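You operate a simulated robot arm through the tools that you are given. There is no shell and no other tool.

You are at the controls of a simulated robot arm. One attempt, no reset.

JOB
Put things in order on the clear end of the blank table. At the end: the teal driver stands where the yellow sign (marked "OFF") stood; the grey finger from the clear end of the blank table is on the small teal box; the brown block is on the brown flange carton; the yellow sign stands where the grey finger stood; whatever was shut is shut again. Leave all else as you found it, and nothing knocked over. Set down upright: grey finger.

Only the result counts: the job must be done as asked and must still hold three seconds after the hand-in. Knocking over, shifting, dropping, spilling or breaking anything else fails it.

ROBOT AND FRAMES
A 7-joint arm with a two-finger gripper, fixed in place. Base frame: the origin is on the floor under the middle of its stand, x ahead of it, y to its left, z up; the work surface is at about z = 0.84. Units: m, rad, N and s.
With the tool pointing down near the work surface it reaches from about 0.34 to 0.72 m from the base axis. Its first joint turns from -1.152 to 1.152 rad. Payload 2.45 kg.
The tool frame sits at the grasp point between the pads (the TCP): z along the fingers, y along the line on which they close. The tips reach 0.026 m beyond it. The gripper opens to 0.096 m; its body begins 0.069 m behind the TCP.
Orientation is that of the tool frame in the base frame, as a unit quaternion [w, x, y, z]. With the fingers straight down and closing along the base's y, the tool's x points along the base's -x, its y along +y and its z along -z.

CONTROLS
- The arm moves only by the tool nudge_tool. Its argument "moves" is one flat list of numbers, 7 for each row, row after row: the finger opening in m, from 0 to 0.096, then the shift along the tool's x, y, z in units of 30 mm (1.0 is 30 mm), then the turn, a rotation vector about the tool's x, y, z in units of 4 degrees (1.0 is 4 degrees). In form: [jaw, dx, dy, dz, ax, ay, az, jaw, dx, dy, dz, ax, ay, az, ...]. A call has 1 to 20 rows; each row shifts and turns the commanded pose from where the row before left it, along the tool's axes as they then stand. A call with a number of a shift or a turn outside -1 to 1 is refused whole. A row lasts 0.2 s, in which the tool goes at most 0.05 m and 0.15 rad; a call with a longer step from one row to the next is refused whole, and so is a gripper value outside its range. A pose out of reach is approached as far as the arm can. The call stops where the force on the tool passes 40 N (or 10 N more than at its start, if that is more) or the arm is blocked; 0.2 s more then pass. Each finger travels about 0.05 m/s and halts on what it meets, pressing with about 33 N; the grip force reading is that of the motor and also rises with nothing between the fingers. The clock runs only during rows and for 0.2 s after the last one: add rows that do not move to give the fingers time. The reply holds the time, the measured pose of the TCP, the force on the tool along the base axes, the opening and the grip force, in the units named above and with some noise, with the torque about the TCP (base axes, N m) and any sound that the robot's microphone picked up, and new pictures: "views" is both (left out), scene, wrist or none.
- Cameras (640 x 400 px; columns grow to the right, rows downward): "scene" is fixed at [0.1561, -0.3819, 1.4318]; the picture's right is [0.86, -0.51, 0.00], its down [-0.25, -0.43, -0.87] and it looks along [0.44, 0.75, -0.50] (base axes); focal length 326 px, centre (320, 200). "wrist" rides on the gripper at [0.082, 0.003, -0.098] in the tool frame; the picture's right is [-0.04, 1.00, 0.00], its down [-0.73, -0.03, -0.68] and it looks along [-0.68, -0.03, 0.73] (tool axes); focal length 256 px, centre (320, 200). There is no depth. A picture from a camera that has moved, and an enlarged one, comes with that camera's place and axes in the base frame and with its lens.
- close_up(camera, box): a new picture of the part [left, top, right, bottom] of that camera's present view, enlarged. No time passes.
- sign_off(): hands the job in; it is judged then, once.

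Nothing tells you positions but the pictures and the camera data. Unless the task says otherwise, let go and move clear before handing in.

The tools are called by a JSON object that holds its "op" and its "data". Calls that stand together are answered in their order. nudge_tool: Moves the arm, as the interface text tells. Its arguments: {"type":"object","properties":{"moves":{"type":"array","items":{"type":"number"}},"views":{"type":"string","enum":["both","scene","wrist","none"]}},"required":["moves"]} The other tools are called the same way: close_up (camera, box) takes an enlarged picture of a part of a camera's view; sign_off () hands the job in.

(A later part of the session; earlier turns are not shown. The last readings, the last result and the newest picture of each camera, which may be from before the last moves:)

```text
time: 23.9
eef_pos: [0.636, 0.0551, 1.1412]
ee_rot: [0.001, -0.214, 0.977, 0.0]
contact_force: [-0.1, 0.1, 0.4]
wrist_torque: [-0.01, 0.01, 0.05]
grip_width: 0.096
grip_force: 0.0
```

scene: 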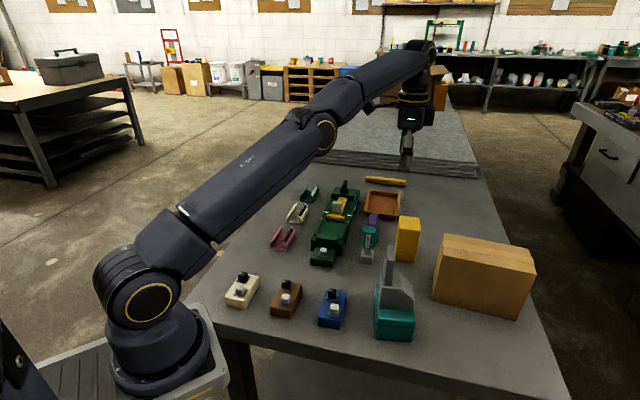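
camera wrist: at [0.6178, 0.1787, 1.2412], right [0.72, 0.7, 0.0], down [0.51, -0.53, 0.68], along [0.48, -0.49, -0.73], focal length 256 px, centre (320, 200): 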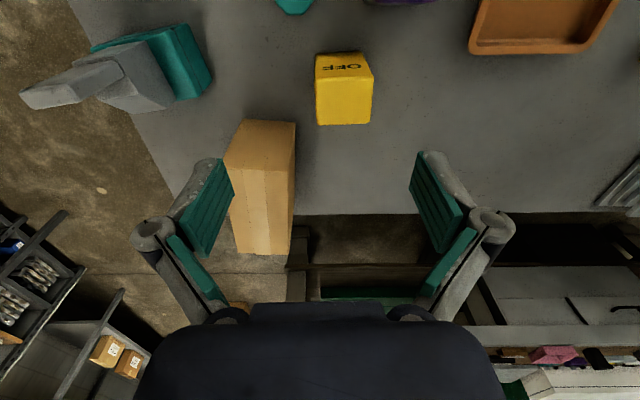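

The tool is partly turned. I'll finish the turn, lean the fingers outward by 15°, and move to just above the sign.

{"op": "nudge_tool", "data": {"moves": [0.096, 0, 0, 0, 0, 0, -0.912, 0.096, 0, 0, 0, 0, 0, -0.912, 0.096, 0, 0, 0, 0, 0, -0.912, 0.096, 0, 0, 0, 0, 0, -0.912, 0.096, 0, 0, 0, 0, 0, -0.912, 0.096, 0, 0, 0, 0, 0, -0.912, 0.096, 0, 0, 0, 0, -0.9375, 0, 0.096, 0, 0, 0, 0, -0.9375, 0, 0.096, 0, 0, 0, 0, -0.9375, 0, 0.096, 0, 0, 0, 0, -0.9375, 0, 0.096, -0.342, -0.132, 0.903, 0, 0, 0, 0.096, -0.342, -0.132, 0.903, 0, 0, 0, 0.096, -0.342, -0.132, 0.903, 0, 0, 0, 0.096, -0.342, -0.132, 0.903, 0, 0, 0, 0.096, -0.342, -0.132, 0.903, 0, 0, 0, 0.096, 0, 0, 0, 0, 0, 0], "views": "both"}}

```text
time: 27.3
eef_pos: [0.7106, 0.1023, 1.0238]
ee_rot: [0.122, -0.392, 0.91, 0.052]
contact_force: [0.9, -0.3, -0.2]
wrist_torque: [0.03, -0.03, 0.0]
grip_width: 0.0961
grip_force: 0.1
camera wrist: at [0.635, 0.0296, 1.0981], right [-0.7, 0.72, 0.01], down [0.39, 0.37, 0.85], along [0.6, 0.6, -0.53], focal length 256 px, centre (320, 200)
```

scene: 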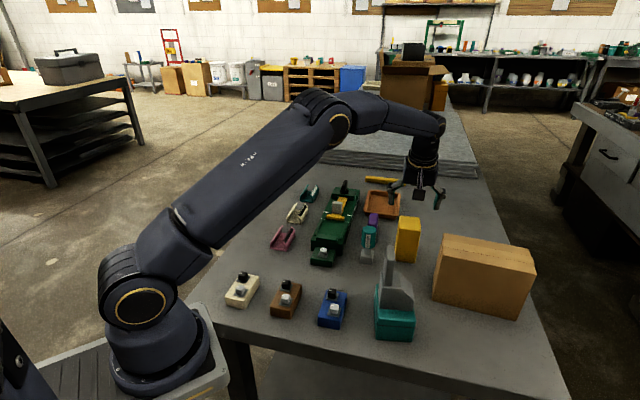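
wrist: 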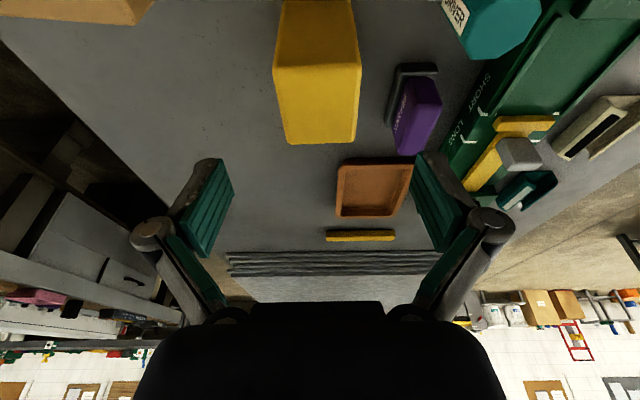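

The sign is centred between the open fingers and square to them. I'll lower around its upper half with the same lean.

{"op": "nudge_tool", "data": {"moves": [0.096, -0.44, 0, -0.12, 0, 0, 0, 0.096, 0.228, 0, 0.9, 0, 0, 0, 0.096, 0.228, 0, 0.9, 0, 0, 0, 0.096, 0.228, 0, 0.9, 0, 0, 0, 0.096, 0.228, 0, 0.9, 0, 0, 0, 0.096, 0, 0, 0, 0, 0, 0], "views": "both"}}

{"op": "close_up", "data": {"camera": "scene", "box": [350, 170, 470, 270]}}

```text
time: 28.7
eef_pos: [0.7189, 0.1143, 0.9187]
ee_rot: [0.121, -0.391, 0.911, 0.052]
contact_force: [0.2, 0.2, -0.2]
wrist_torque: [-0.02, -0.03, 0.01]
grip_width: 0.0961
grip_force: 0.1
camera wrist: at [0.6435, 0.0407, 0.9933], right [-0.7, 0.72, 0.01], down [0.39, 0.37, 0.85], along [0.6, 0.6, -0.53], focal length 256 px, centre (320, 200)
```

scene: 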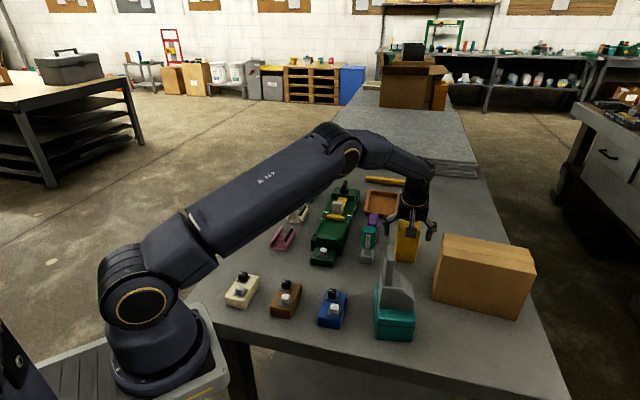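
wrist: 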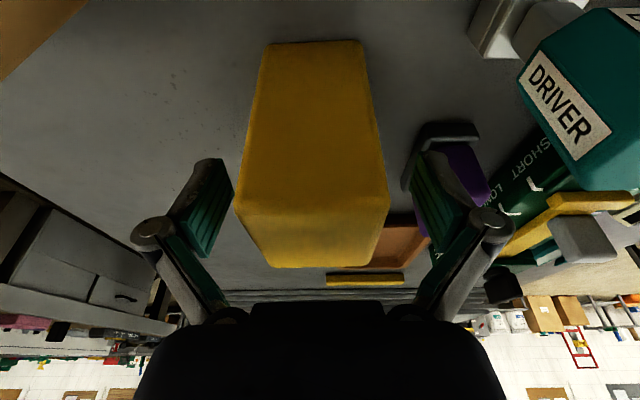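

```text
4.00 times, centred on (410, 220) of scene
camera zoom: at [0.1561, -0.3819, 1.4318], right [0.86, -0.51, 0.0], down [-0.25, -0.43, -0.87], along [0.44, 0.75, -0.5], focal length 1303 px, centre (-40, 120)
```

zoom: 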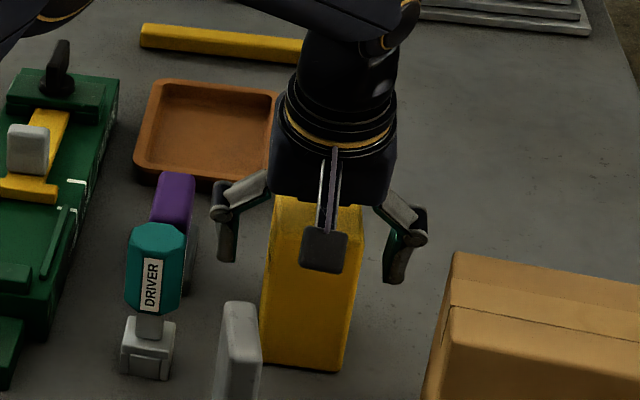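

The sign sits between the pads, and its centre is right at the tool point, so its spot is about (0.718, 0.114). Closing now.

{"op": "nudge_tool", "data": {"moves": [0.03, 0, 0, 0, 0, 0, 0, 0.03, 0, 0, 0, 0, 0, 0, 0.03, 0, 0, 0, 0, 0, 0, 0.03, 0, 0, 0, 0, 0, 0, 0.03, 0, 0, 0, 0, 0, 0], "views": "wrist"}}

```text
time: 29.9
eef_pos: [0.7185, 0.114, 0.9195]
ee_rot: [0.121, -0.392, 0.91, 0.052]
contact_force: [0.7, 0.0, 2.1]
wrist_torque: [-0.03, 0.03, -0.03]
grip_width: 0.0554
grip_force: 32.6
camera wrist: at [0.6436, 0.0407, 0.9937], right [-0.7, 0.72, 0.01], down [0.39, 0.37, 0.85], along [0.6, 0.6, -0.53], focal length 256 px, centre (320, 200)
```

wrist: 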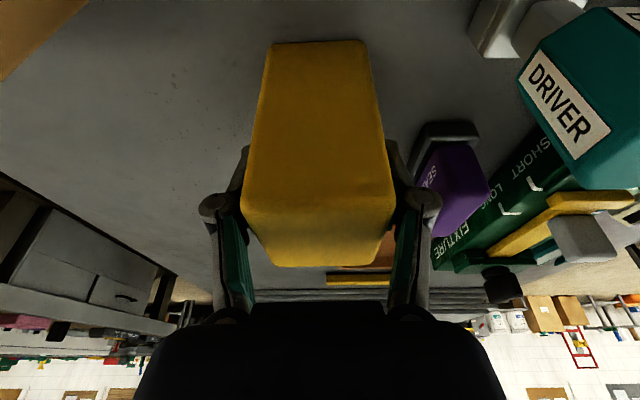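

The sign is held firmly. I'll lift it straight up a little, then draw it back toward the base while rising so it clears everything.

{"op": "nudge_tool", "data": {"moves": [0.03, -0.086, 0, -0.322, 0, 0, 0, 0.03, -0.172, 0, -0.644, 0, 0, 0, 0.03, -0.172, 0, -0.644, 0, 0, 0, 0.03, -0.172, 0, -0.644, 0, 0, 0, 0.03, -0.086, 0, -0.322, 0, 0, 0, 0.03, 0.2675, 0, -0.935, 0, 0, 0, 0.03, 0.2675, 0, -0.935, 0, 0, 0, 0.03, 0.2675, 0, -0.935, 0, 0, 0, 0.03, 0.2675, 0, -0.935, 0, 0, 0, 0.03, 0, 0, 0, 0, 0, 0], "views": "both"}}

```text
time: 32.1
eef_pos: [0.676, 0.0702, 1.0992]
ee_rot: [0.121, -0.392, 0.911, 0.051]
contact_force: [1.0, 0.3, -1.6]
wrist_torque: [-0.01, -0.02, -0.01]
grip_width: 0.0554
grip_force: 33.2
camera wrist: at [0.6003, -0.0033, 1.1745], right [-0.7, 0.72, 0.01], down [0.39, 0.37, 0.85], along [0.6, 0.6, -0.53], focal length 256 px, centre (320, 200)
```

scene: 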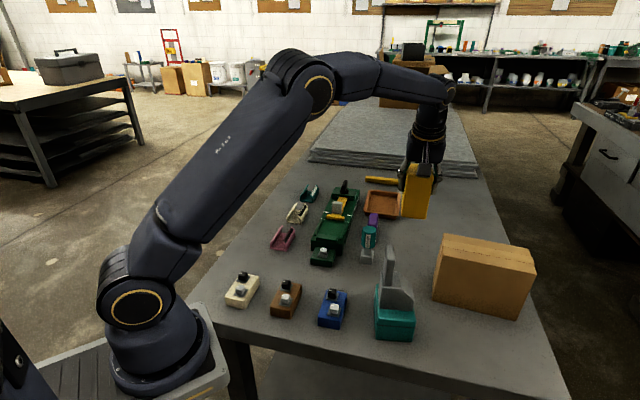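
wrist: 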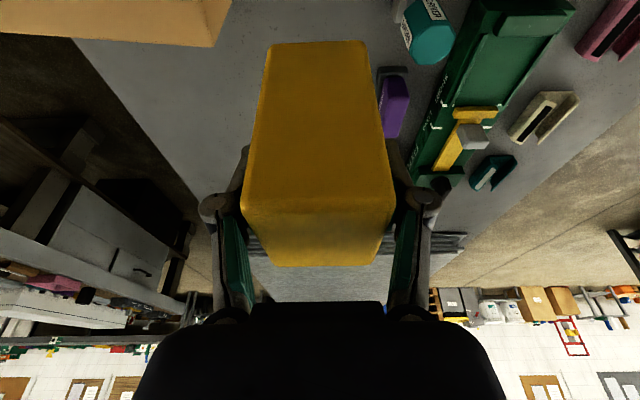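

The sign hangs clear at about 1.03 m for its underside. I'll carry it across to above the grey finger's old spot (0.328, 0.312) at the same height.

{"op": "nudge_tool", "data": {"moves": [0.03, 0.136, 0.931, -0.0365, 0, 0, 0, 0.03, 0.136, 0.931, -0.0365, 0, 0, 0, 0.03, 0.136, 0.931, -0.0365, 0, 0, 0, 0.03, 0.136, 0.931, -0.0365, 0, 0, 0, 0.03, 0.136, 0.931, -0.0365, 0, 0, 0, 0.03, 0.136, 0.931, -0.0365, 0, 0, 0, 0.03, 0.136, 0.931, -0.0365, 0, 0, 0, 0.03, 0.136, 0.931, -0.0365, 0, 0, 0, 0.03, 0.136, 0.931, -0.0365, 0, 0, 0, 0.03, 0.136, 0.931, -0.0365, 0, 0, 0, 0.03, 0.136, 0.931, -0.0365, 0, 0, 0, 0.03, 0.136, 0.931, -0.0365, 0, 0, 0, 0.03, 0.136, 0.931, -0.0365, 0, 0, 0, 0.03, 0.136, 0.931, -0.0365, 0, 0, 0, 0.03, 0.136, 0.931, -0.0365, 0, 0, 0, 0.03, 0, 0, 0, 0, 0, 0], "views": "both"}}

```text
time: 35.5
eef_pos: [0.3302, 0.3102, 1.0983]
ee_rot: [0.121, -0.392, 0.911, 0.051]
contact_force: [-0.7, 0.8, -0.4]
wrist_torque: [0.0, -0.02, -0.02]
grip_width: 0.0552
grip_force: 32.7
camera wrist: at [0.2547, 0.2379, 1.1724], right [-0.7, 0.72, 0.01], down [0.39, 0.37, 0.85], along [0.6, 0.6, -0.53], focal length 256 px, centre (320, 200)
```

scene: 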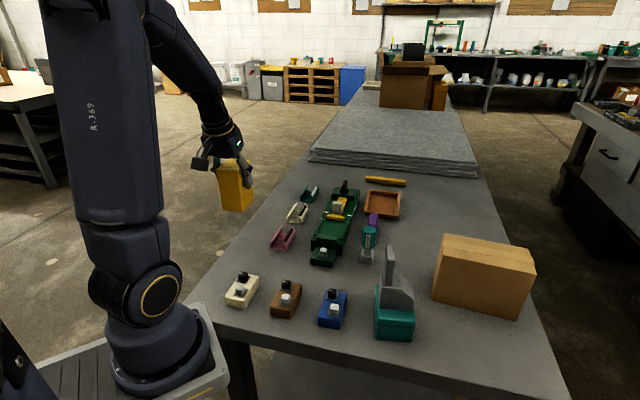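
wrist: 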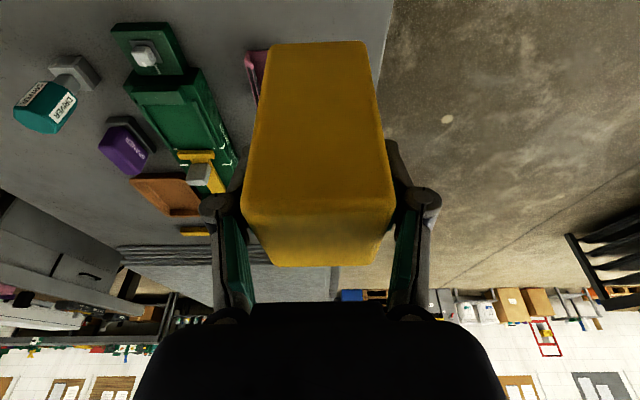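

Now I lower the sign toward the table at the finger's old spot, stopping a few millimetres above to check.

{"op": "nudge_tool", "data": {"moves": [0.03, 0.2134, 0.09, 0.796, 0, 0, 0, 0.03, 0.2134, 0, 0.796, 0, 0, 0, 0.03, 0.2134, 0, 0.796, 0, 0, 0, 0.03, 0.2134, 0, 0.796, 0, 0, 0, 0.03, 0.2134, 0, 0.796, 0, 0, 0, 0.03, 0.2134, 0, 0.796, 0, 0, 0, 0.03, 0.1067, 0, 0.398, 0, 0, 0, 0.03, 0, 0, 0, 0, 0, 0], "views": "both"}}

{"op": "close_up", "data": {"camera": "scene", "box": [190, 190, 310, 290]}}

```text
time: 37.3
eef_pos: [0.3298, 0.313, 0.9385]
ee_rot: [0.122, -0.391, 0.911, 0.051]
contact_force: [0.4, 0.0, -1.5]
wrist_torque: [-0.02, -0.02, -0.02]
grip_width: 0.0555
grip_force: 32.6
camera wrist: at [0.2537, 0.2398, 1.0139], right [-0.7, 0.72, 0.01], down [0.39, 0.37, 0.85], along [0.6, 0.6, -0.53], focal length 256 px, centre (320, 200)
```

scene: 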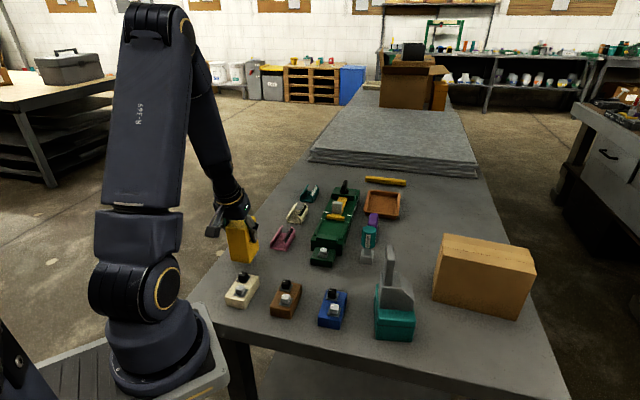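
wrist: 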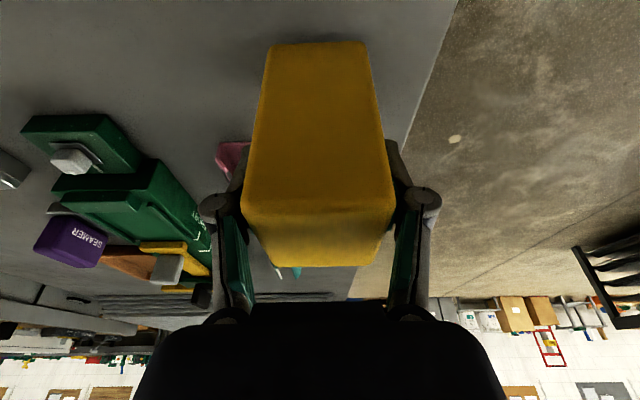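

```text
4.00 times, centred on (250, 240) of scene
camera zoom: at [0.1561, -0.3819, 1.4318], right [0.86, -0.51, 0.0], down [-0.25, -0.43, -0.87], along [0.44, 0.75, -0.5], focal length 1303 px, centre (600, 40)
```

zoom: 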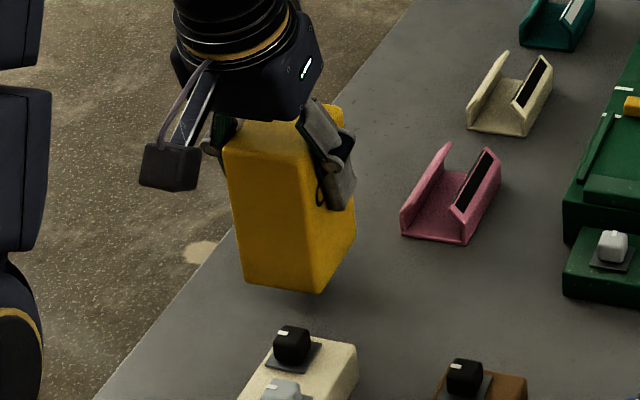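

The scene view puts the sign's centre within about 2 mm of the finger's old centre, with about 19 mm still to go. I'll lower it in small steps to touch down.

{"op": "nudge_tool", "data": {"moves": [0.03, 0.0858, 0, 0.32, 0, 0, 0, 0.03, 0.043, 0, 0.161, 0, 0, 0, 0.03, 0.017, 0, 0.064, 0, 0, 0, 0.03, 0.013, 0, 0.048, 0, 0, 0, 0.03, 0, 0, 0, 0, 0, 0], "views": "both"}}

{"op": "close_up", "data": {"camera": "scene", "box": [170, 190, 330, 290]}}

```text
time: 38.5
eef_pos: [0.3286, 0.3134, 0.9205]
ee_rot: [0.12, -0.392, 0.911, 0.051]
contact_force: [0.0, -0.3, -0.9]
wrist_torque: [0.0, 0.03, -0.02]
grip_width: 0.0552
grip_force: 33.2
camera wrist: at [0.253, 0.2403, 0.9945], right [-0.7, 0.72, 0.01], down [0.39, 0.37, 0.85], along [0.6, 0.6, -0.53], focal length 256 px, centre (320, 200)
```

scene: 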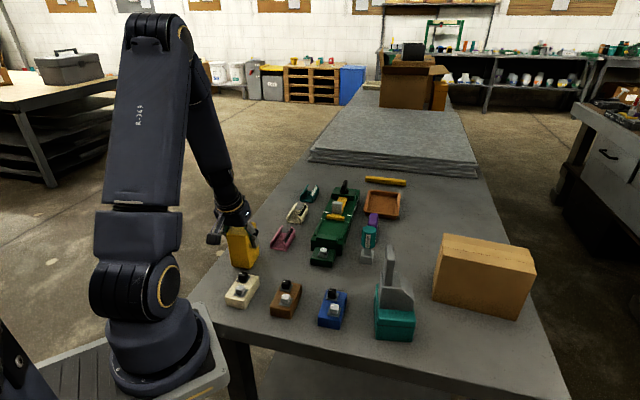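
wrist: 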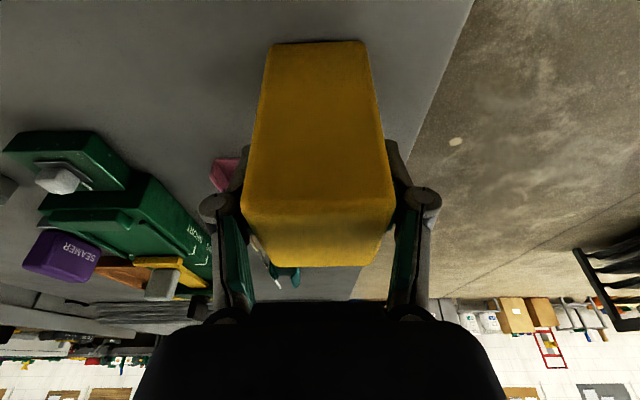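

```text
4.00 times, centred on (250, 240) of scene
camera zoom: at [0.1561, -0.3819, 1.4318], right [0.86, -0.51, 0.0], down [-0.25, -0.43, -0.87], along [0.44, 0.75, -0.5], focal length 1303 px, centre (600, 40)
```

zoom: 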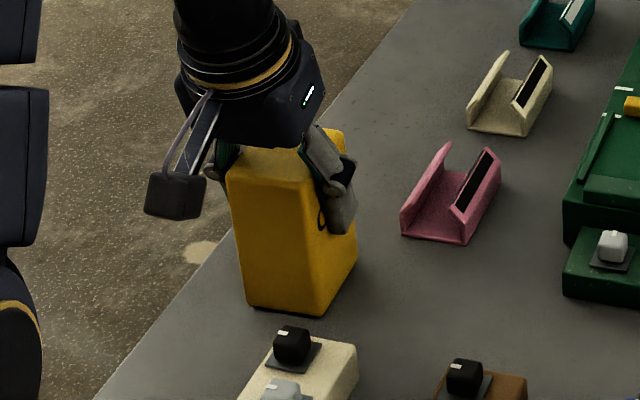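

The sign is about a millimetre above the table. I'll lower it the last bit until it seats.

{"op": "nudge_tool", "data": {"moves": [0.03, 0.0086, 0, 0.032, 0, 0, 0, 0.03, 0.0043, 0, 0.016, 0, 0, 0, 0.03, 0, 0, 0, 0, 0, 0], "views": "none"}}

```text
time: 39.3
eef_pos: [0.3286, 0.3123, 0.9191]
ee_rot: [0.123, -0.392, 0.91, 0.052]
contact_force: [1.2, -3.5, 17.5]
wrist_torque: [-0.48, 0.1, 0.01]
grip_width: 0.0551
grip_force: 32.8
```

It has seated (17 N). I'll relax the push slightly and open the jaws.

{"op": "nudge_tool", "data": {"moves": [0.03, -0.0043, 0, -0.016, 0, 0, 0, 0.06, 0, 0, 0, 0, 0, 0, 0.07, 0, 0, 0, 0, 0, 0, 0.09, 0, 0, 0, 0, 0, 0, 0.096, 0, 0, 0, 0, 0, 0, 0.096, 0, 0, 0, 0, 0, 0, 0.096, 0, 0, 0, 0, 0, 0], "views": "both"}}

{"op": "close_up", "data": {"camera": "scene", "box": [170, 190, 330, 290]}}

```text
time: 40.9
eef_pos: [0.3278, 0.3131, 0.919]
ee_rot: [0.121, -0.392, 0.911, 0.051]
contact_force: [-0.8, -0.4, -0.2]
wrist_torque: [0.02, -0.01, 0.01]
grip_width: 0.0961
grip_force: 0.1
camera wrist: at [0.2526, 0.2401, 0.9933], right [-0.7, 0.72, 0.01], down [0.39, 0.37, 0.85], along [0.6, 0.6, -0.53], focal length 256 px, centre (320, 200)
```

scene: 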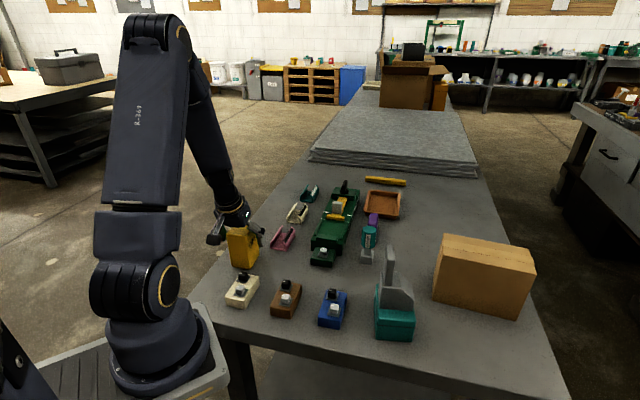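
wrist: 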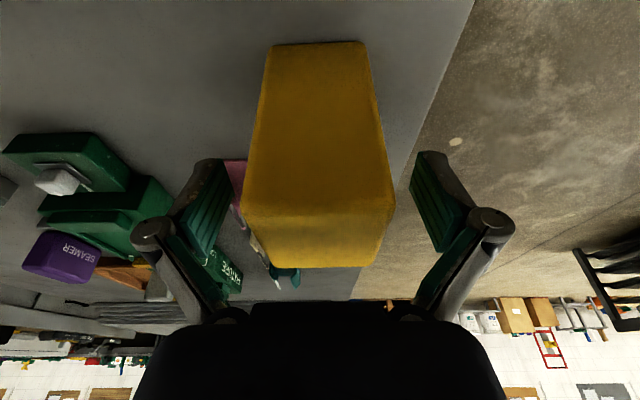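

```text
4.00 times, centred on (250, 240) of scene
camera zoom: at [0.1561, -0.3819, 1.4318], right [0.86, -0.51, 0.0], down [-0.25, -0.43, -0.87], along [0.44, 0.75, -0.5], focal length 1303 px, centre (600, 40)
```

zoom: 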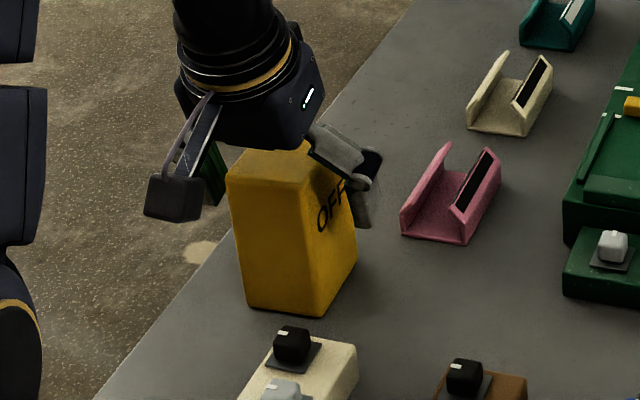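

The sign stands upright on its own at the finger's old spot. I'll retreat straight up and move over to look at the teal driver.

{"op": "nudge_tool", "data": {"moves": [0.096, -0.224, 0, -0.837, 0, 0, 0, 0.096, -0.224, 0, -0.837, 0, 0, 0, 0.096, -0.224, 0, -0.837, 0, 0, 0, 0.096, -0.224, 0, -0.837, 0, 0, 0, 0.096, -0.224, 0, -0.837, 0, 0, 0, 0.096, -0.198, -0.964, -0.041, 0, 0, 0, 0.096, -0.198, -0.964, -0.041, 0, 0, 0, 0.096, -0.198, -0.964, -0.041, 0, 0, 0, 0.096, -0.198, -0.964, -0.041, 0, 0, 0, 0.096, -0.198, -0.964, -0.041, 0, 0, 0, 0.096, -0.198, -0.964, -0.041, 0, 0, 0, 0.096, -0.198, -0.964, -0.041, 0, 0, 0, 0.096, -0.198, -0.964, -0.041, 0, 0, 0, 0.096, -0.198, -0.964, -0.041, 0, 0, 0, 0.096, -0.198, -0.964, -0.041, 0, 0, 0, 0.096, -0.198, -0.964, -0.041, 0, 0, 0, 0.096, 0, 0, 0, 0, 0, 0], "views": "both"}}

{"op": "close_up", "data": {"camera": "wrist", "box": [230, 0, 430, 125]}}

{"op": "close_up", "data": {"camera": "scene", "box": [330, 190, 410, 270]}}

{"op": "close_up", "data": {"camera": "scene", "box": [170, 190, 330, 290]}}

```text
time: 44.5
eef_pos: [0.5978, 0.1361, 1.0776]
ee_rot: [0.121, -0.391, 0.911, 0.05]
contact_force: [0.1, 0.2, 0.5]
wrist_torque: [0.0, 0.02, -0.03]
grip_width: 0.0962
grip_force: 0.2
camera wrist: at [0.5231, 0.0624, 1.1528], right [-0.7, 0.72, 0.01], down [0.39, 0.37, 0.85], along [0.6, 0.6, -0.53], focal length 256 px, centre (320, 200)
```

scene: 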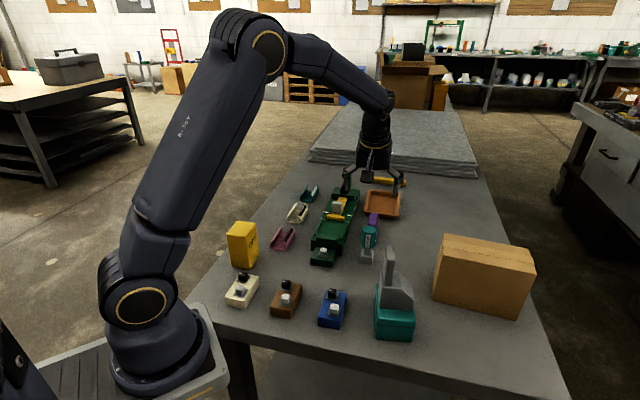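
wrist: 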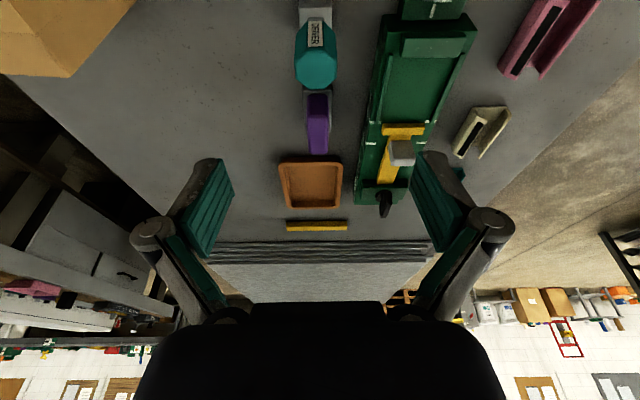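

```text
3.20 times, centred on (330, 62) of wrist
camera zoom: at [0.5231, 0.0624, 1.1528], right [-0.7, 0.72, 0.01], down [0.39, 0.37, 0.85], along [0.6, 0.6, -0.53], focal length 819 px, centre (288, 640)
```

zoom: 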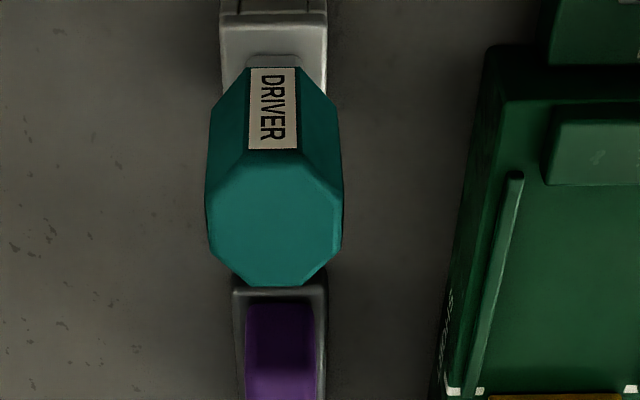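

```text
5.00 times, centred on (370, 230) of scene
camera zoom: at [0.1561, -0.382, 1.4318], right [0.86, -0.51, 0.0], down [-0.25, -0.43, -0.87], along [0.44, 0.75, -0.5], focal length 1629 px, centre (70, 50)
```

zoom: 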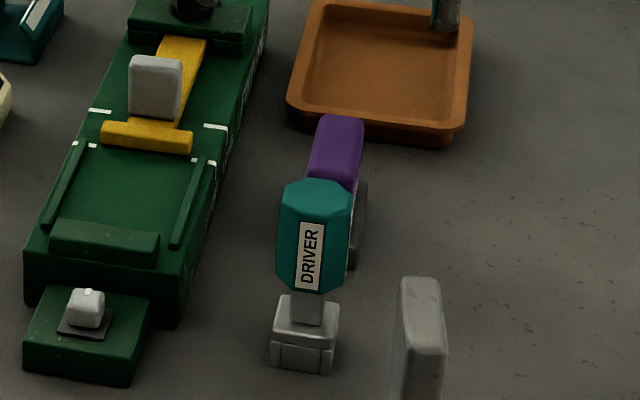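

```text
4.00 times, centred on (250, 240) of scene
camera zoom: at [0.1561, -0.382, 1.4318], right [0.86, -0.51, 0.0], down [-0.25, -0.43, -0.87], along [0.44, 0.75, -0.5], focal length 1303 px, centre (600, 40)
```

zoom: 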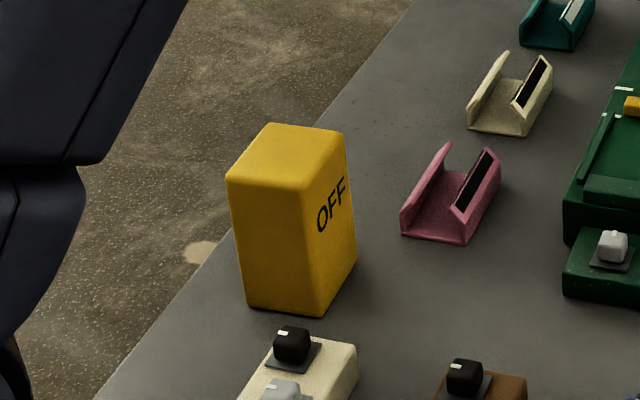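

The driver has an eight-sided teal head about 0.033 m wide on a grey foot, centred near (0.608, 0.144) with its top at about 0.957. I'll narrow the jaws to 0.065 because the green fixture is close by, and come down to just above the head.

{"op": "nudge_tool", "data": {"moves": [0.065, 0.092, -0.027, 0.73, 0, 0, 0, 0.065, 0.092, -0.027, 0.73, 0, 0, 0, 0.065, 0.092, -0.027, 0.73, 0, 0, 0, 0.065, 0.092, -0.027, 0.73, 0, 0, 0, 0.065, 0, 0, 0, 0, 0, 0], "views": "both"}}

{"op": "close_up", "data": {"camera": "wrist", "box": [200, 0, 440, 200]}}

{"op": "close_up", "data": {"camera": "scene", "box": [310, 180, 430, 280]}}

```text
time: 45.7
eef_pos: [0.6108, 0.1431, 0.9926]
ee_rot: [0.121, -0.392, 0.911, 0.051]
contact_force: [0.1, -0.6, 0.0]
wrist_torque: [0.0, 0.0, -0.04]
grip_width: 0.0651
grip_force: 0.0
camera wrist: at [0.5354, 0.0708, 1.0678], right [-0.7, 0.72, 0.01], down [0.39, 0.37, 0.85], along [0.6, 0.6, -0.53], focal length 256 px, centre (320, 200)
```

scene: 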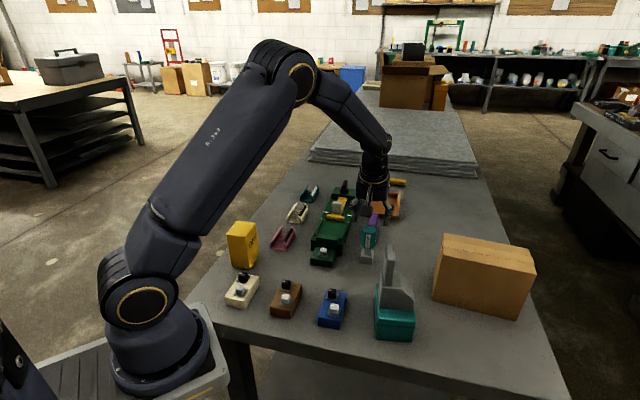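
wrist: 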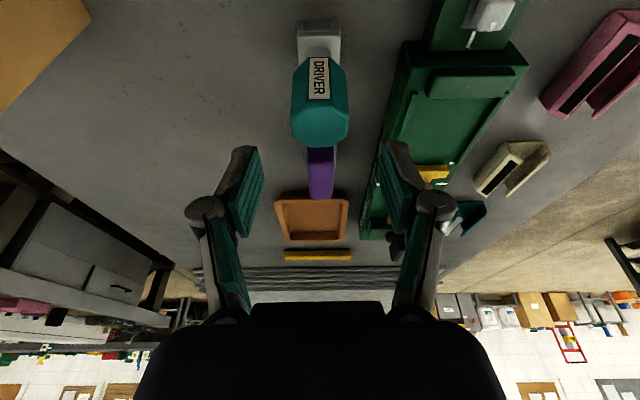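

```text
2.00 times, centred on (320, 100) of wrist
camera zoom: at [0.5354, 0.0708, 1.0678], right [-0.7, 0.72, 0.01], down [0.39, 0.37, 0.85], along [0.6, 0.6, -0.53], focal length 512 px, centre (320, 400)
```

zoom: 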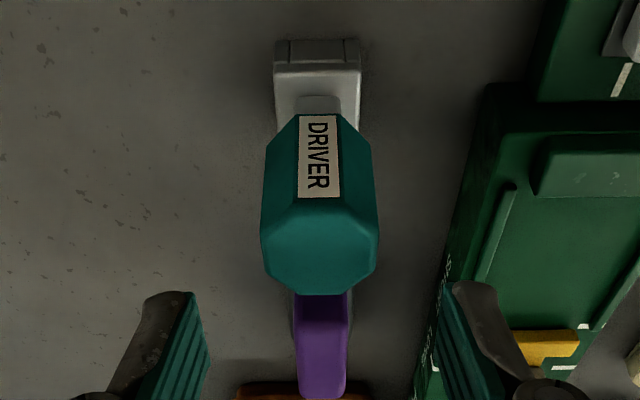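

```text
4.00 times, centred on (370, 230) of scene
camera zoom: at [0.1561, -0.3819, 1.4318], right [0.86, -0.51, 0.0], down [-0.25, -0.43, -0.87], along [0.44, 0.75, -0.5], focal length 1303 px, centre (120, 80)
```

zoom: 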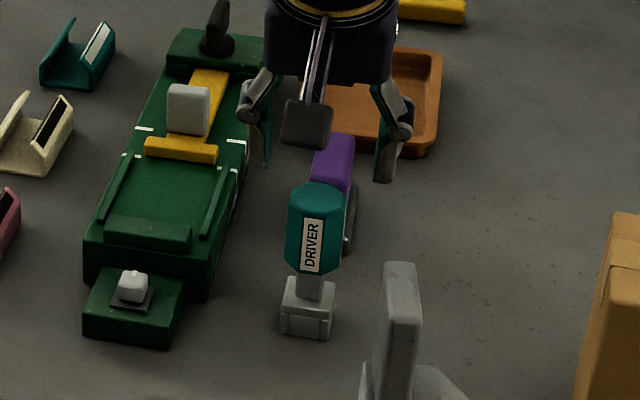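

The jaws are centred over the driver's head. I'll lower straight down around the head and then close.

{"op": "nudge_tool", "data": {"moves": [0.065, 0.195, 0, 0.726, 0, 0, 0, 0.065, 0.195, 0, 0.726, 0, 0, 0, 0.065, 0.195, 0, 0.726, 0, 0, 0, 0.065, 0, 0, 0, 0, 0, 0], "views": "both"}}

{"op": "close_up", "data": {"camera": "scene", "box": [310, 180, 430, 280]}}

```text
time: 46.7
eef_pos: [0.6094, 0.1445, 0.925]
ee_rot: [0.121, -0.391, 0.911, 0.051]
contact_force: [0.8, -0.4, 0.5]
wrist_torque: [0.01, 0.02, 0.02]
grip_width: 0.0652
grip_force: 0.0
camera wrist: at [0.5341, 0.0717, 0.9986], right [-0.7, 0.72, 0.01], down [0.39, 0.37, 0.85], along [0.6, 0.6, -0.53], focal length 256 px, centre (320, 200)
```

scene: 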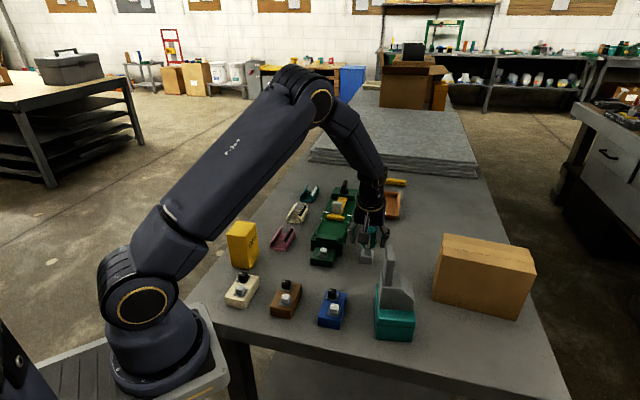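
wrist: 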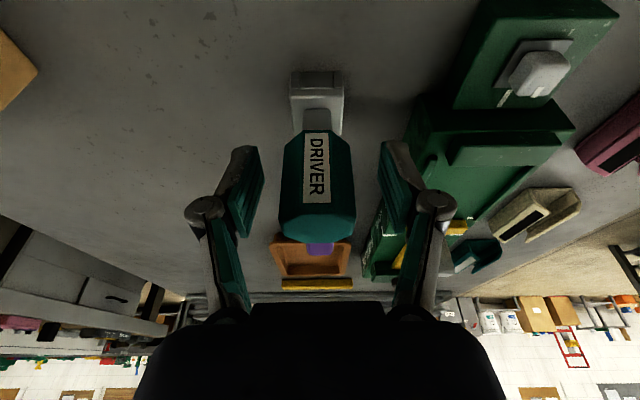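

```text
4.00 times, centred on (370, 230) of scene
camera zoom: at [0.1561, -0.3819, 1.4318], right [0.86, -0.51, 0.0], down [-0.25, -0.43, -0.87], along [0.44, 0.75, -0.5], focal length 1303 px, centre (120, 80)
```

zoom: 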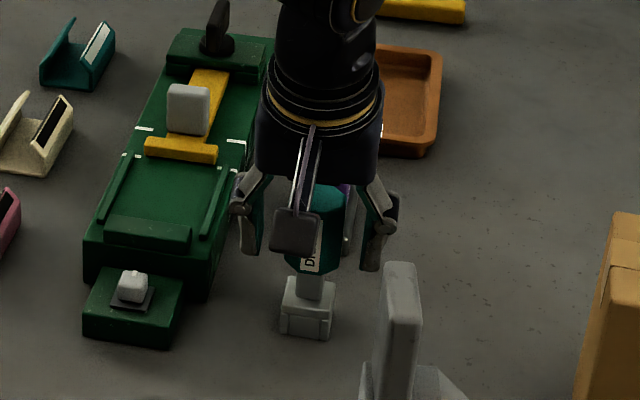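

The head is between the pads. I close on it and then lift slightly to check.

{"op": "nudge_tool", "data": {"moves": [0.015, 0, 0, 0, 0, 0, 0, 0.015, 0, 0, 0, 0, 0, 0, 0.015, 0, 0, 0, 0, 0, 0, 0.015, 0, 0, 0, 0, 0, 0, 0.015, 0, 0, 0, 0, 0, 0], "views": "wrist"}}

```text
time: 47.9
eef_pos: [0.6094, 0.1444, 0.9255]
ee_rot: [0.122, -0.391, 0.911, 0.051]
contact_force: [1.3, -1.5, 1.4]
wrist_torque: [-0.01, -0.11, -0.04]
grip_width: 0.0354
grip_force: 33.2
camera wrist: at [0.5343, 0.0716, 0.9991], right [-0.7, 0.72, 0.01], down [0.38, 0.37, 0.85], along [0.6, 0.6, -0.53], focal length 256 px, centre (320, 200)
```

wrist: 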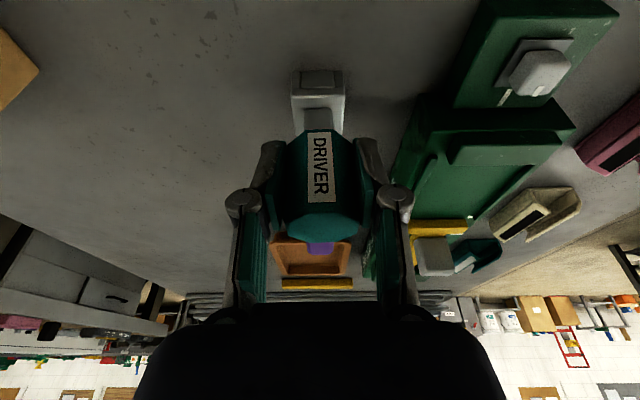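

The driver's head is gripped at 0.035 m. I'll lift it 70 mm and move it over the sign's old spot.

{"op": "nudge_tool", "data": {"moves": [0.015, -0.1, 0, -0.37, 0, 0, 0, 0.015, -0.25, 0, -0.94, 0, 0, 0, 0.015, -0.254, 0, -0.944, 0, 0, 0, 0.015, -0.411, -0.8375, 0.11, 0, 0, 0, 0.015, -0.411, -0.8375, 0.11, 0, 0, 0, 0.015, -0.411, -0.8375, 0.11, 0, 0, 0, 0.015, -0.411, -0.8375, 0.11, 0, 0, 0, 0.015, 0, 0, 0, 0, 0, 0], "views": "both"}}

{"op": "close_up", "data": {"camera": "scene", "box": [350, 180, 470, 280]}}

```text
time: 49.7
eef_pos: [0.7186, 0.1129, 0.9927]
ee_rot: [0.121, -0.392, 0.911, 0.051]
contact_force: [-0.7, -0.4, -0.6]
wrist_torque: [-0.03, -0.06, -0.01]
grip_width: 0.0356
grip_force: 33.2
camera wrist: at [0.6427, 0.0394, 1.0676], right [-0.7, 0.72, 0.01], down [0.39, 0.37, 0.85], along [0.6, 0.6, -0.53], focal length 256 px, centre (320, 200)
```

scene: 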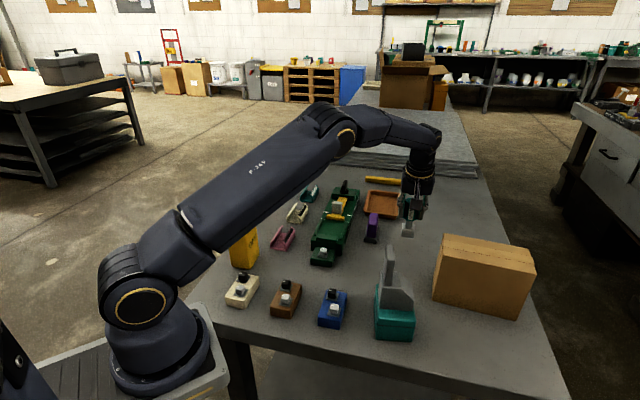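
wrist: 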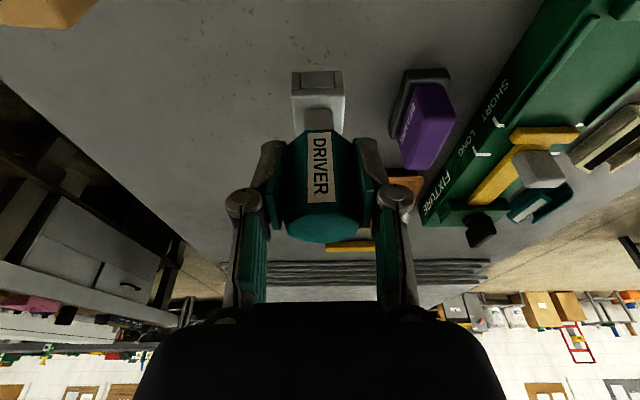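

```text
4.00 times, centred on (410, 230) of scene
camera zoom: at [0.1561, -0.3819, 1.4318], right [0.86, -0.51, 0.0], down [-0.25, -0.43, -0.87], along [0.44, 0.75, -0.5], focal length 1303 px, centre (-40, 80)
```

zoom: 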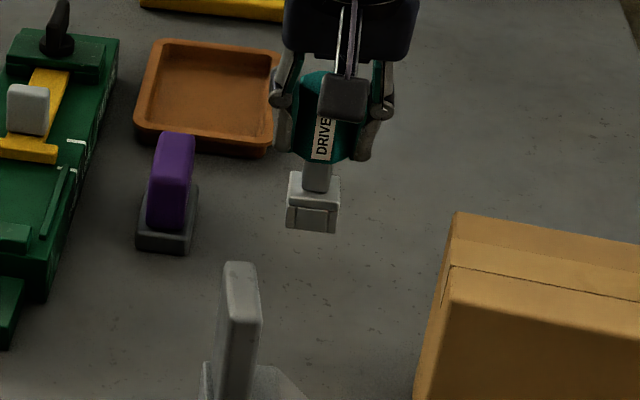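

The driver hangs upright over the sign's old spot. I'll lower it to a few millimetres above the table first.

{"op": "nudge_tool", "data": {"moves": [0.015, 0.2, 0, 0.75, 0, 0, 0, 0.015, 0.2, 0, 0.75, 0, 0, 0, 0.015, 0.142, 0, 0.53, 0, 0, 0, 0.015, 0, 0, 0, 0, 0, 0], "views": "scene"}}

{"op": "close_up", "data": {"camera": "scene", "box": [350, 180, 470, 280]}}

```text
time: 50.7
eef_pos: [0.7173, 0.1101, 0.9296]
ee_rot: [0.12, -0.393, 0.91, 0.052]
contact_force: [0.0, -0.7, -1.6]
wrist_torque: [0.03, 0.0, 0.04]
grip_width: 0.0353
grip_force: 33.1
```

scene: 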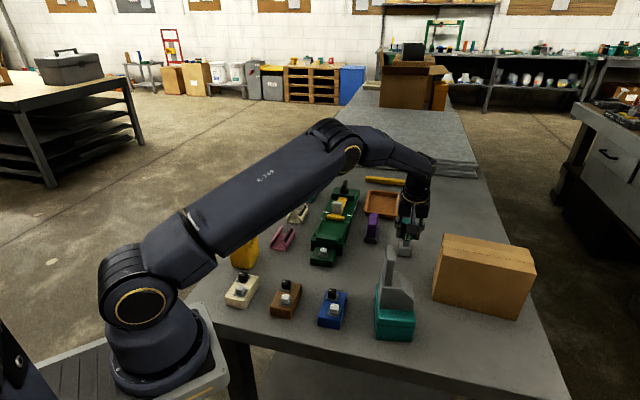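

```text
4.00 times, centred on (410, 230) of scene
camera zoom: at [0.1561, -0.3819, 1.4318], right [0.86, -0.51, 0.0], down [-0.25, -0.43, -0.87], along [0.44, 0.75, -0.5], focal length 1303 px, centre (-40, 80)
```

zoom: 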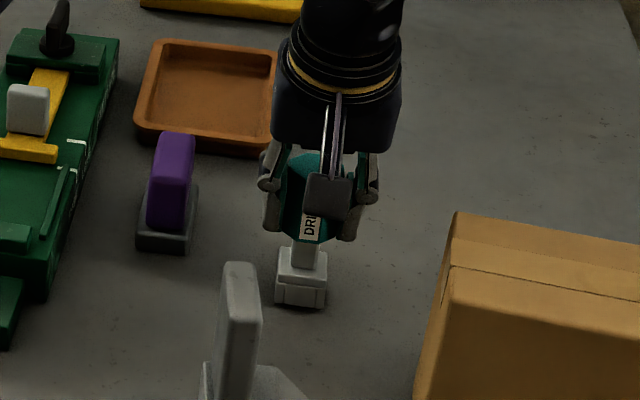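

The foot lands within about 2 mm of the sign's old centre by the scene view. I'll lower in millimetre steps until it seats.

{"op": "nudge_tool", "data": {"moves": [0.015, 0.026, 0, 0.097, 0, 0, 0, 0.015, 0.0086, 0, 0.032, 0, 0, 0, 0.015, 0, 0, 0, 0, 0, 0], "views": "none"}}

```text
time: 51.5
eef_pos: [0.7167, 0.1101, 0.9267]
ee_rot: [0.12, -0.392, 0.911, 0.051]
contact_force: [0.5, 0.4, -1.5]
wrist_torque: [-0.02, -0.02, 0.01]
grip_width: 0.0358
grip_force: 33.1
```

{"op": "nudge_tool", "data": {"moves": [0.015, 0.0086, 0, 0.032, 0, 0, 0, 0.015, 0, 0, 0, 0, 0, 0], "views": "none"}}

```text
time: 52.1
eef_pos: [0.7165, 0.1105, 0.9269]
ee_rot: [0.121, -0.392, 0.911, 0.051]
contact_force: [0.3, -0.2, -1.2]
wrist_torque: [-0.04, 0.02, -0.01]
grip_width: 0.0352
grip_force: 33.1
```

No contact is felt yet; I continue down in millimetre steps.

{"op": "nudge_tool", "data": {"moves": [0.015, 0.0086, 0, 0.032, 0, 0, 0, 0.015, 0, 0, 0, 0, 0, 0], "views": "none"}}

```text
time: 52.7
eef_pos: [0.7177, 0.1107, 0.925]
ee_rot: [0.121, -0.391, 0.911, 0.052]
contact_force: [-0.4, -0.3, -1.9]
wrist_torque: [-0.02, 0.04, -0.01]
grip_width: 0.0355
grip_force: 32.4
```

{"op": "nudge_tool", "data": {"moves": [0.015, 0.0086, 0, 0.032, 0, 0, 0, 0.015, 0, 0, 0, 0, 0, 0], "views": "scene"}}

{"op": "close_up", "data": {"camera": "scene", "box": [370, 200, 450, 270]}}

```text
time: 53.3
eef_pos: [0.7171, 0.1108, 0.9251]
ee_rot: [0.122, -0.392, 0.91, 0.051]
contact_force: [-3.5, -1.1, 4.7]
wrist_torque: [0.06, 0.33, 0.11]
grip_width: 0.0355
grip_force: 32.9
```

scene: 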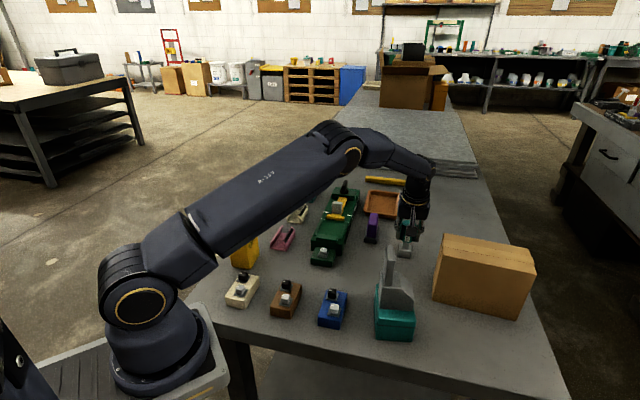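

```text
5.71 times, centred on (410, 235) of scene
camera zoom: at [0.1558, -0.382, 1.4319], right [0.86, -0.51, 0.0], down [-0.25, -0.43, -0.87], along [0.44, 0.75, -0.5], focal length 1861 px, centre (-194, 0)
```

zoom: 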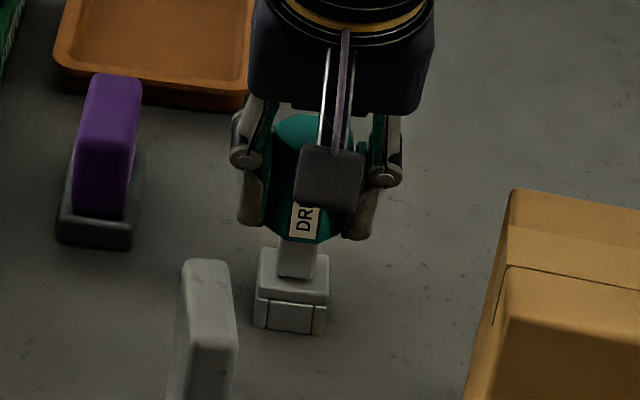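

The foot has touched the table (force rose to about 5 N). I'll press half a millimetre more so it sits flat, then open the jaws gradually.

{"op": "nudge_tool", "data": {"moves": [0.015, 0.0043, 0, 0.016, 0, 0, 0, 0.015, 0, 0, 0, 0, 0, 0, 0.038, 0, 0, 0, 0, 0, 0, 0.045, 0, 0, 0, 0, 0, 0, 0.055, 0, 0, 0, 0, 0, 0, 0.07, 0, 0, 0, 0, 0, 0, 0.07, 0, 0, 0, 0, 0, 0], "views": "both"}}

{"op": "close_up", "data": {"camera": "scene", "box": [370, 200, 450, 270]}}

```text
time: 54.9
eef_pos: [0.7176, 0.1109, 0.9245]
ee_rot: [0.122, -0.392, 0.91, 0.052]
contact_force: [0.7, 0.0, 0.7]
wrist_torque: [-0.01, -0.04, 0.01]
grip_width: 0.0703
grip_force: 0.0
camera wrist: at [0.6419, 0.0379, 0.9982], right [-0.7, 0.72, 0.01], down [0.39, 0.37, 0.85], along [0.6, 0.6, -0.53], focal length 256 px, centre (320, 200)
```

scene: 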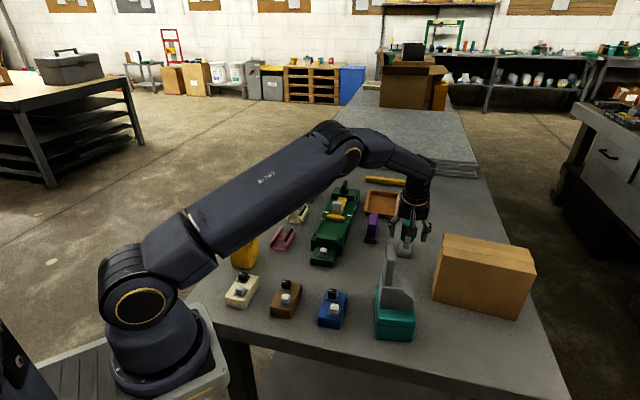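
wrist: 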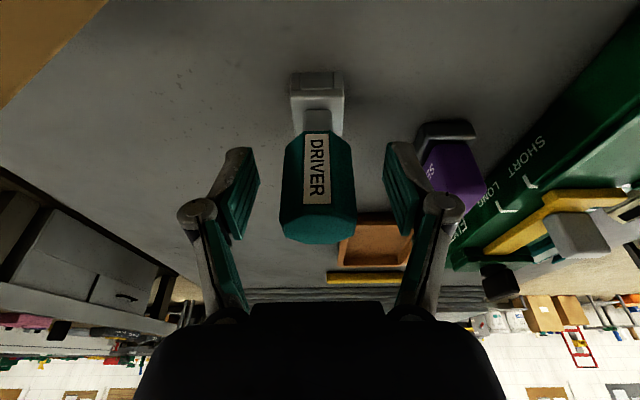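

```text
5.71 times, centred on (410, 235) of scene
camera zoom: at [0.1561, -0.3819, 1.4318], right [0.86, -0.51, 0.0], down [-0.25, -0.43, -0.87], along [0.44, 0.75, -0.5], focal length 1861 px, centre (-194, 0)
```

zoom: 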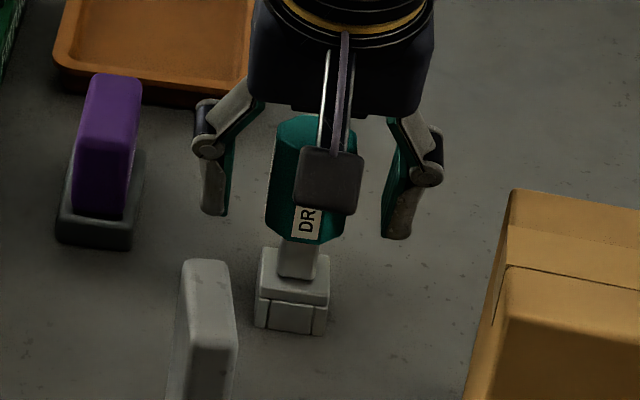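

The driver stands upright on the sign's old spot. I'll retreat straight up, reduce the lean to 8°, and travel high over to the brown block near (0.36, 0.11).

{"op": "nudge_tool", "data": {"moves": [0.07, -0.245, 0, -0.912, 0, 0, 0, 0.07, -0.245, 0, -0.912, 0, 0, 0, 0.07, -0.245, 0, -0.912, 0, 0, 0, 0.07, 0.2675, 0, -0.935, 0, 0, 0, 0.07, 0.2675, 0, -0.935, 0, 0, 0, 0.07, 0.2675, 0, -0.935, 0, 0, 0, 0.07, 0.2675, 0, -0.935, 0, 0, 0, 0.07, 0, 0, 0, 0, 0.875, 0, 0.07, 0, 0, 0, 0, 0.875, 0, 0.07, 0.636, 0.864, 0.079, 0, 0, 0, 0.07, 0.636, 0.864, 0.079, 0, 0, 0, 0.07, 0.636, 0.864, 0.079, 0, 0, 0, 0.07, 0.636, 0.864, 0.079, 0, 0, 0, 0.07, 0.636, 0.864, 0.079, 0, 0, 0, 0.07, 0.636, 0.864, 0.079, 0, 0, 0, 0.07, 0.636, 0.864, 0.079, 0, 0, 0, 0.07, 0.636, 0.864, 0.079, 0, 0, 0, 0.07, 0.636, 0.864, 0.079, 0, 0, 0, 0.07, 0.636, 0.864, 0.079, 0, 0, 0], "views": "both"}}

{"op": "close_up", "data": {"camera": "scene", "box": [340, 170, 480, 350]}}

{"op": "close_up", "data": {"camera": "wrist", "box": [200, 0, 440, 150]}}

```text
time: 58.9
eef_pos: [0.3621, 0.1097, 1.0573]
ee_rot: [0.066, -0.394, 0.917, 0.027]
contact_force: [-0.7, 0.5, -0.1]
wrist_torque: [-0.03, -0.03, 0.0]
grip_width: 0.0697
grip_force: 0.0
camera wrist: at [0.2929, 0.0445, 1.1449], right [-0.7, 0.72, 0.0], down [0.45, 0.44, 0.78], along [0.55, 0.54, -0.63], focal length 256 px, centre (320, 200)
```

scene: 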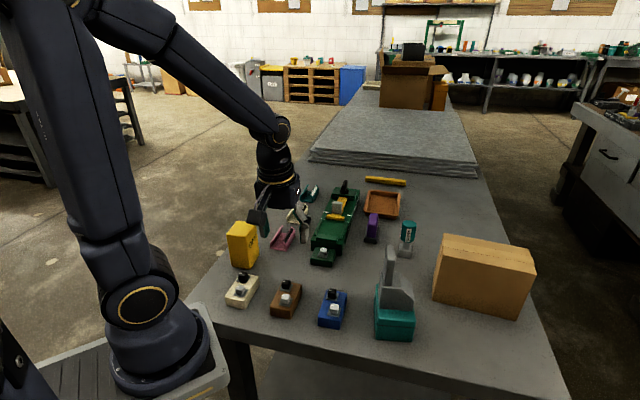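
wrist: 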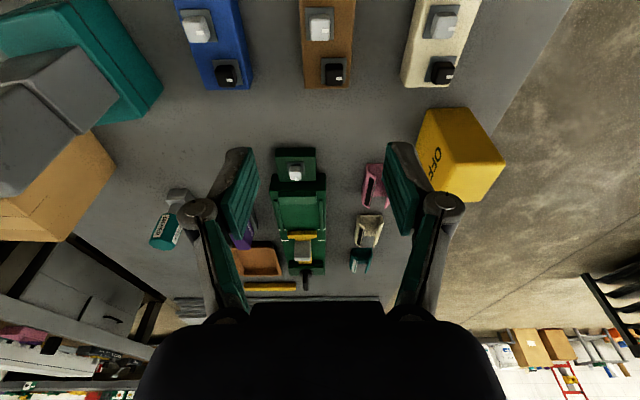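

```text
2.22 times, centred on (410, 260) of scene
camera zoom: at [0.1561, -0.382, 1.4318], right [0.86, -0.51, 0.0], down [-0.25, -0.43, -0.87], along [0.44, 0.75, -0.5], focal length 724 px, centre (120, 67)
```

zoom: 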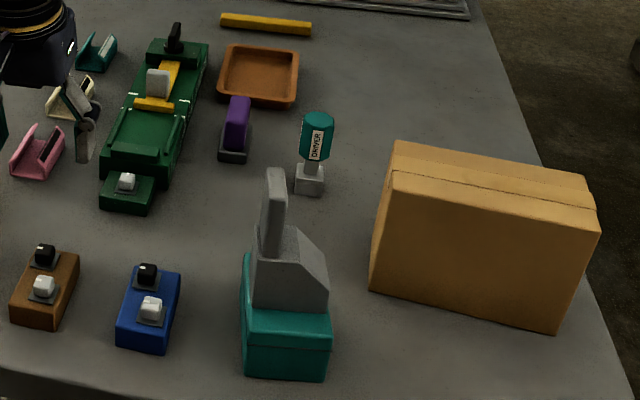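

```text
2.67 times, centred on (320, 75) of wrist
camera zoom: at [0.2929, 0.0445, 1.1449], right [-0.7, 0.72, 0.0], down [0.45, 0.44, 0.78], along [0.55, 0.54, -0.63], focal length 683 px, centre (320, 533)
```

zoom: 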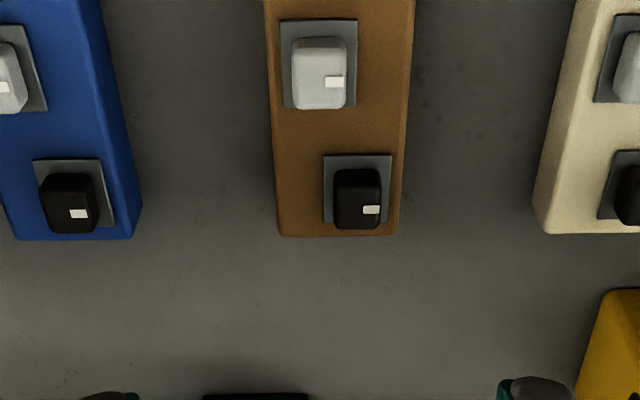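

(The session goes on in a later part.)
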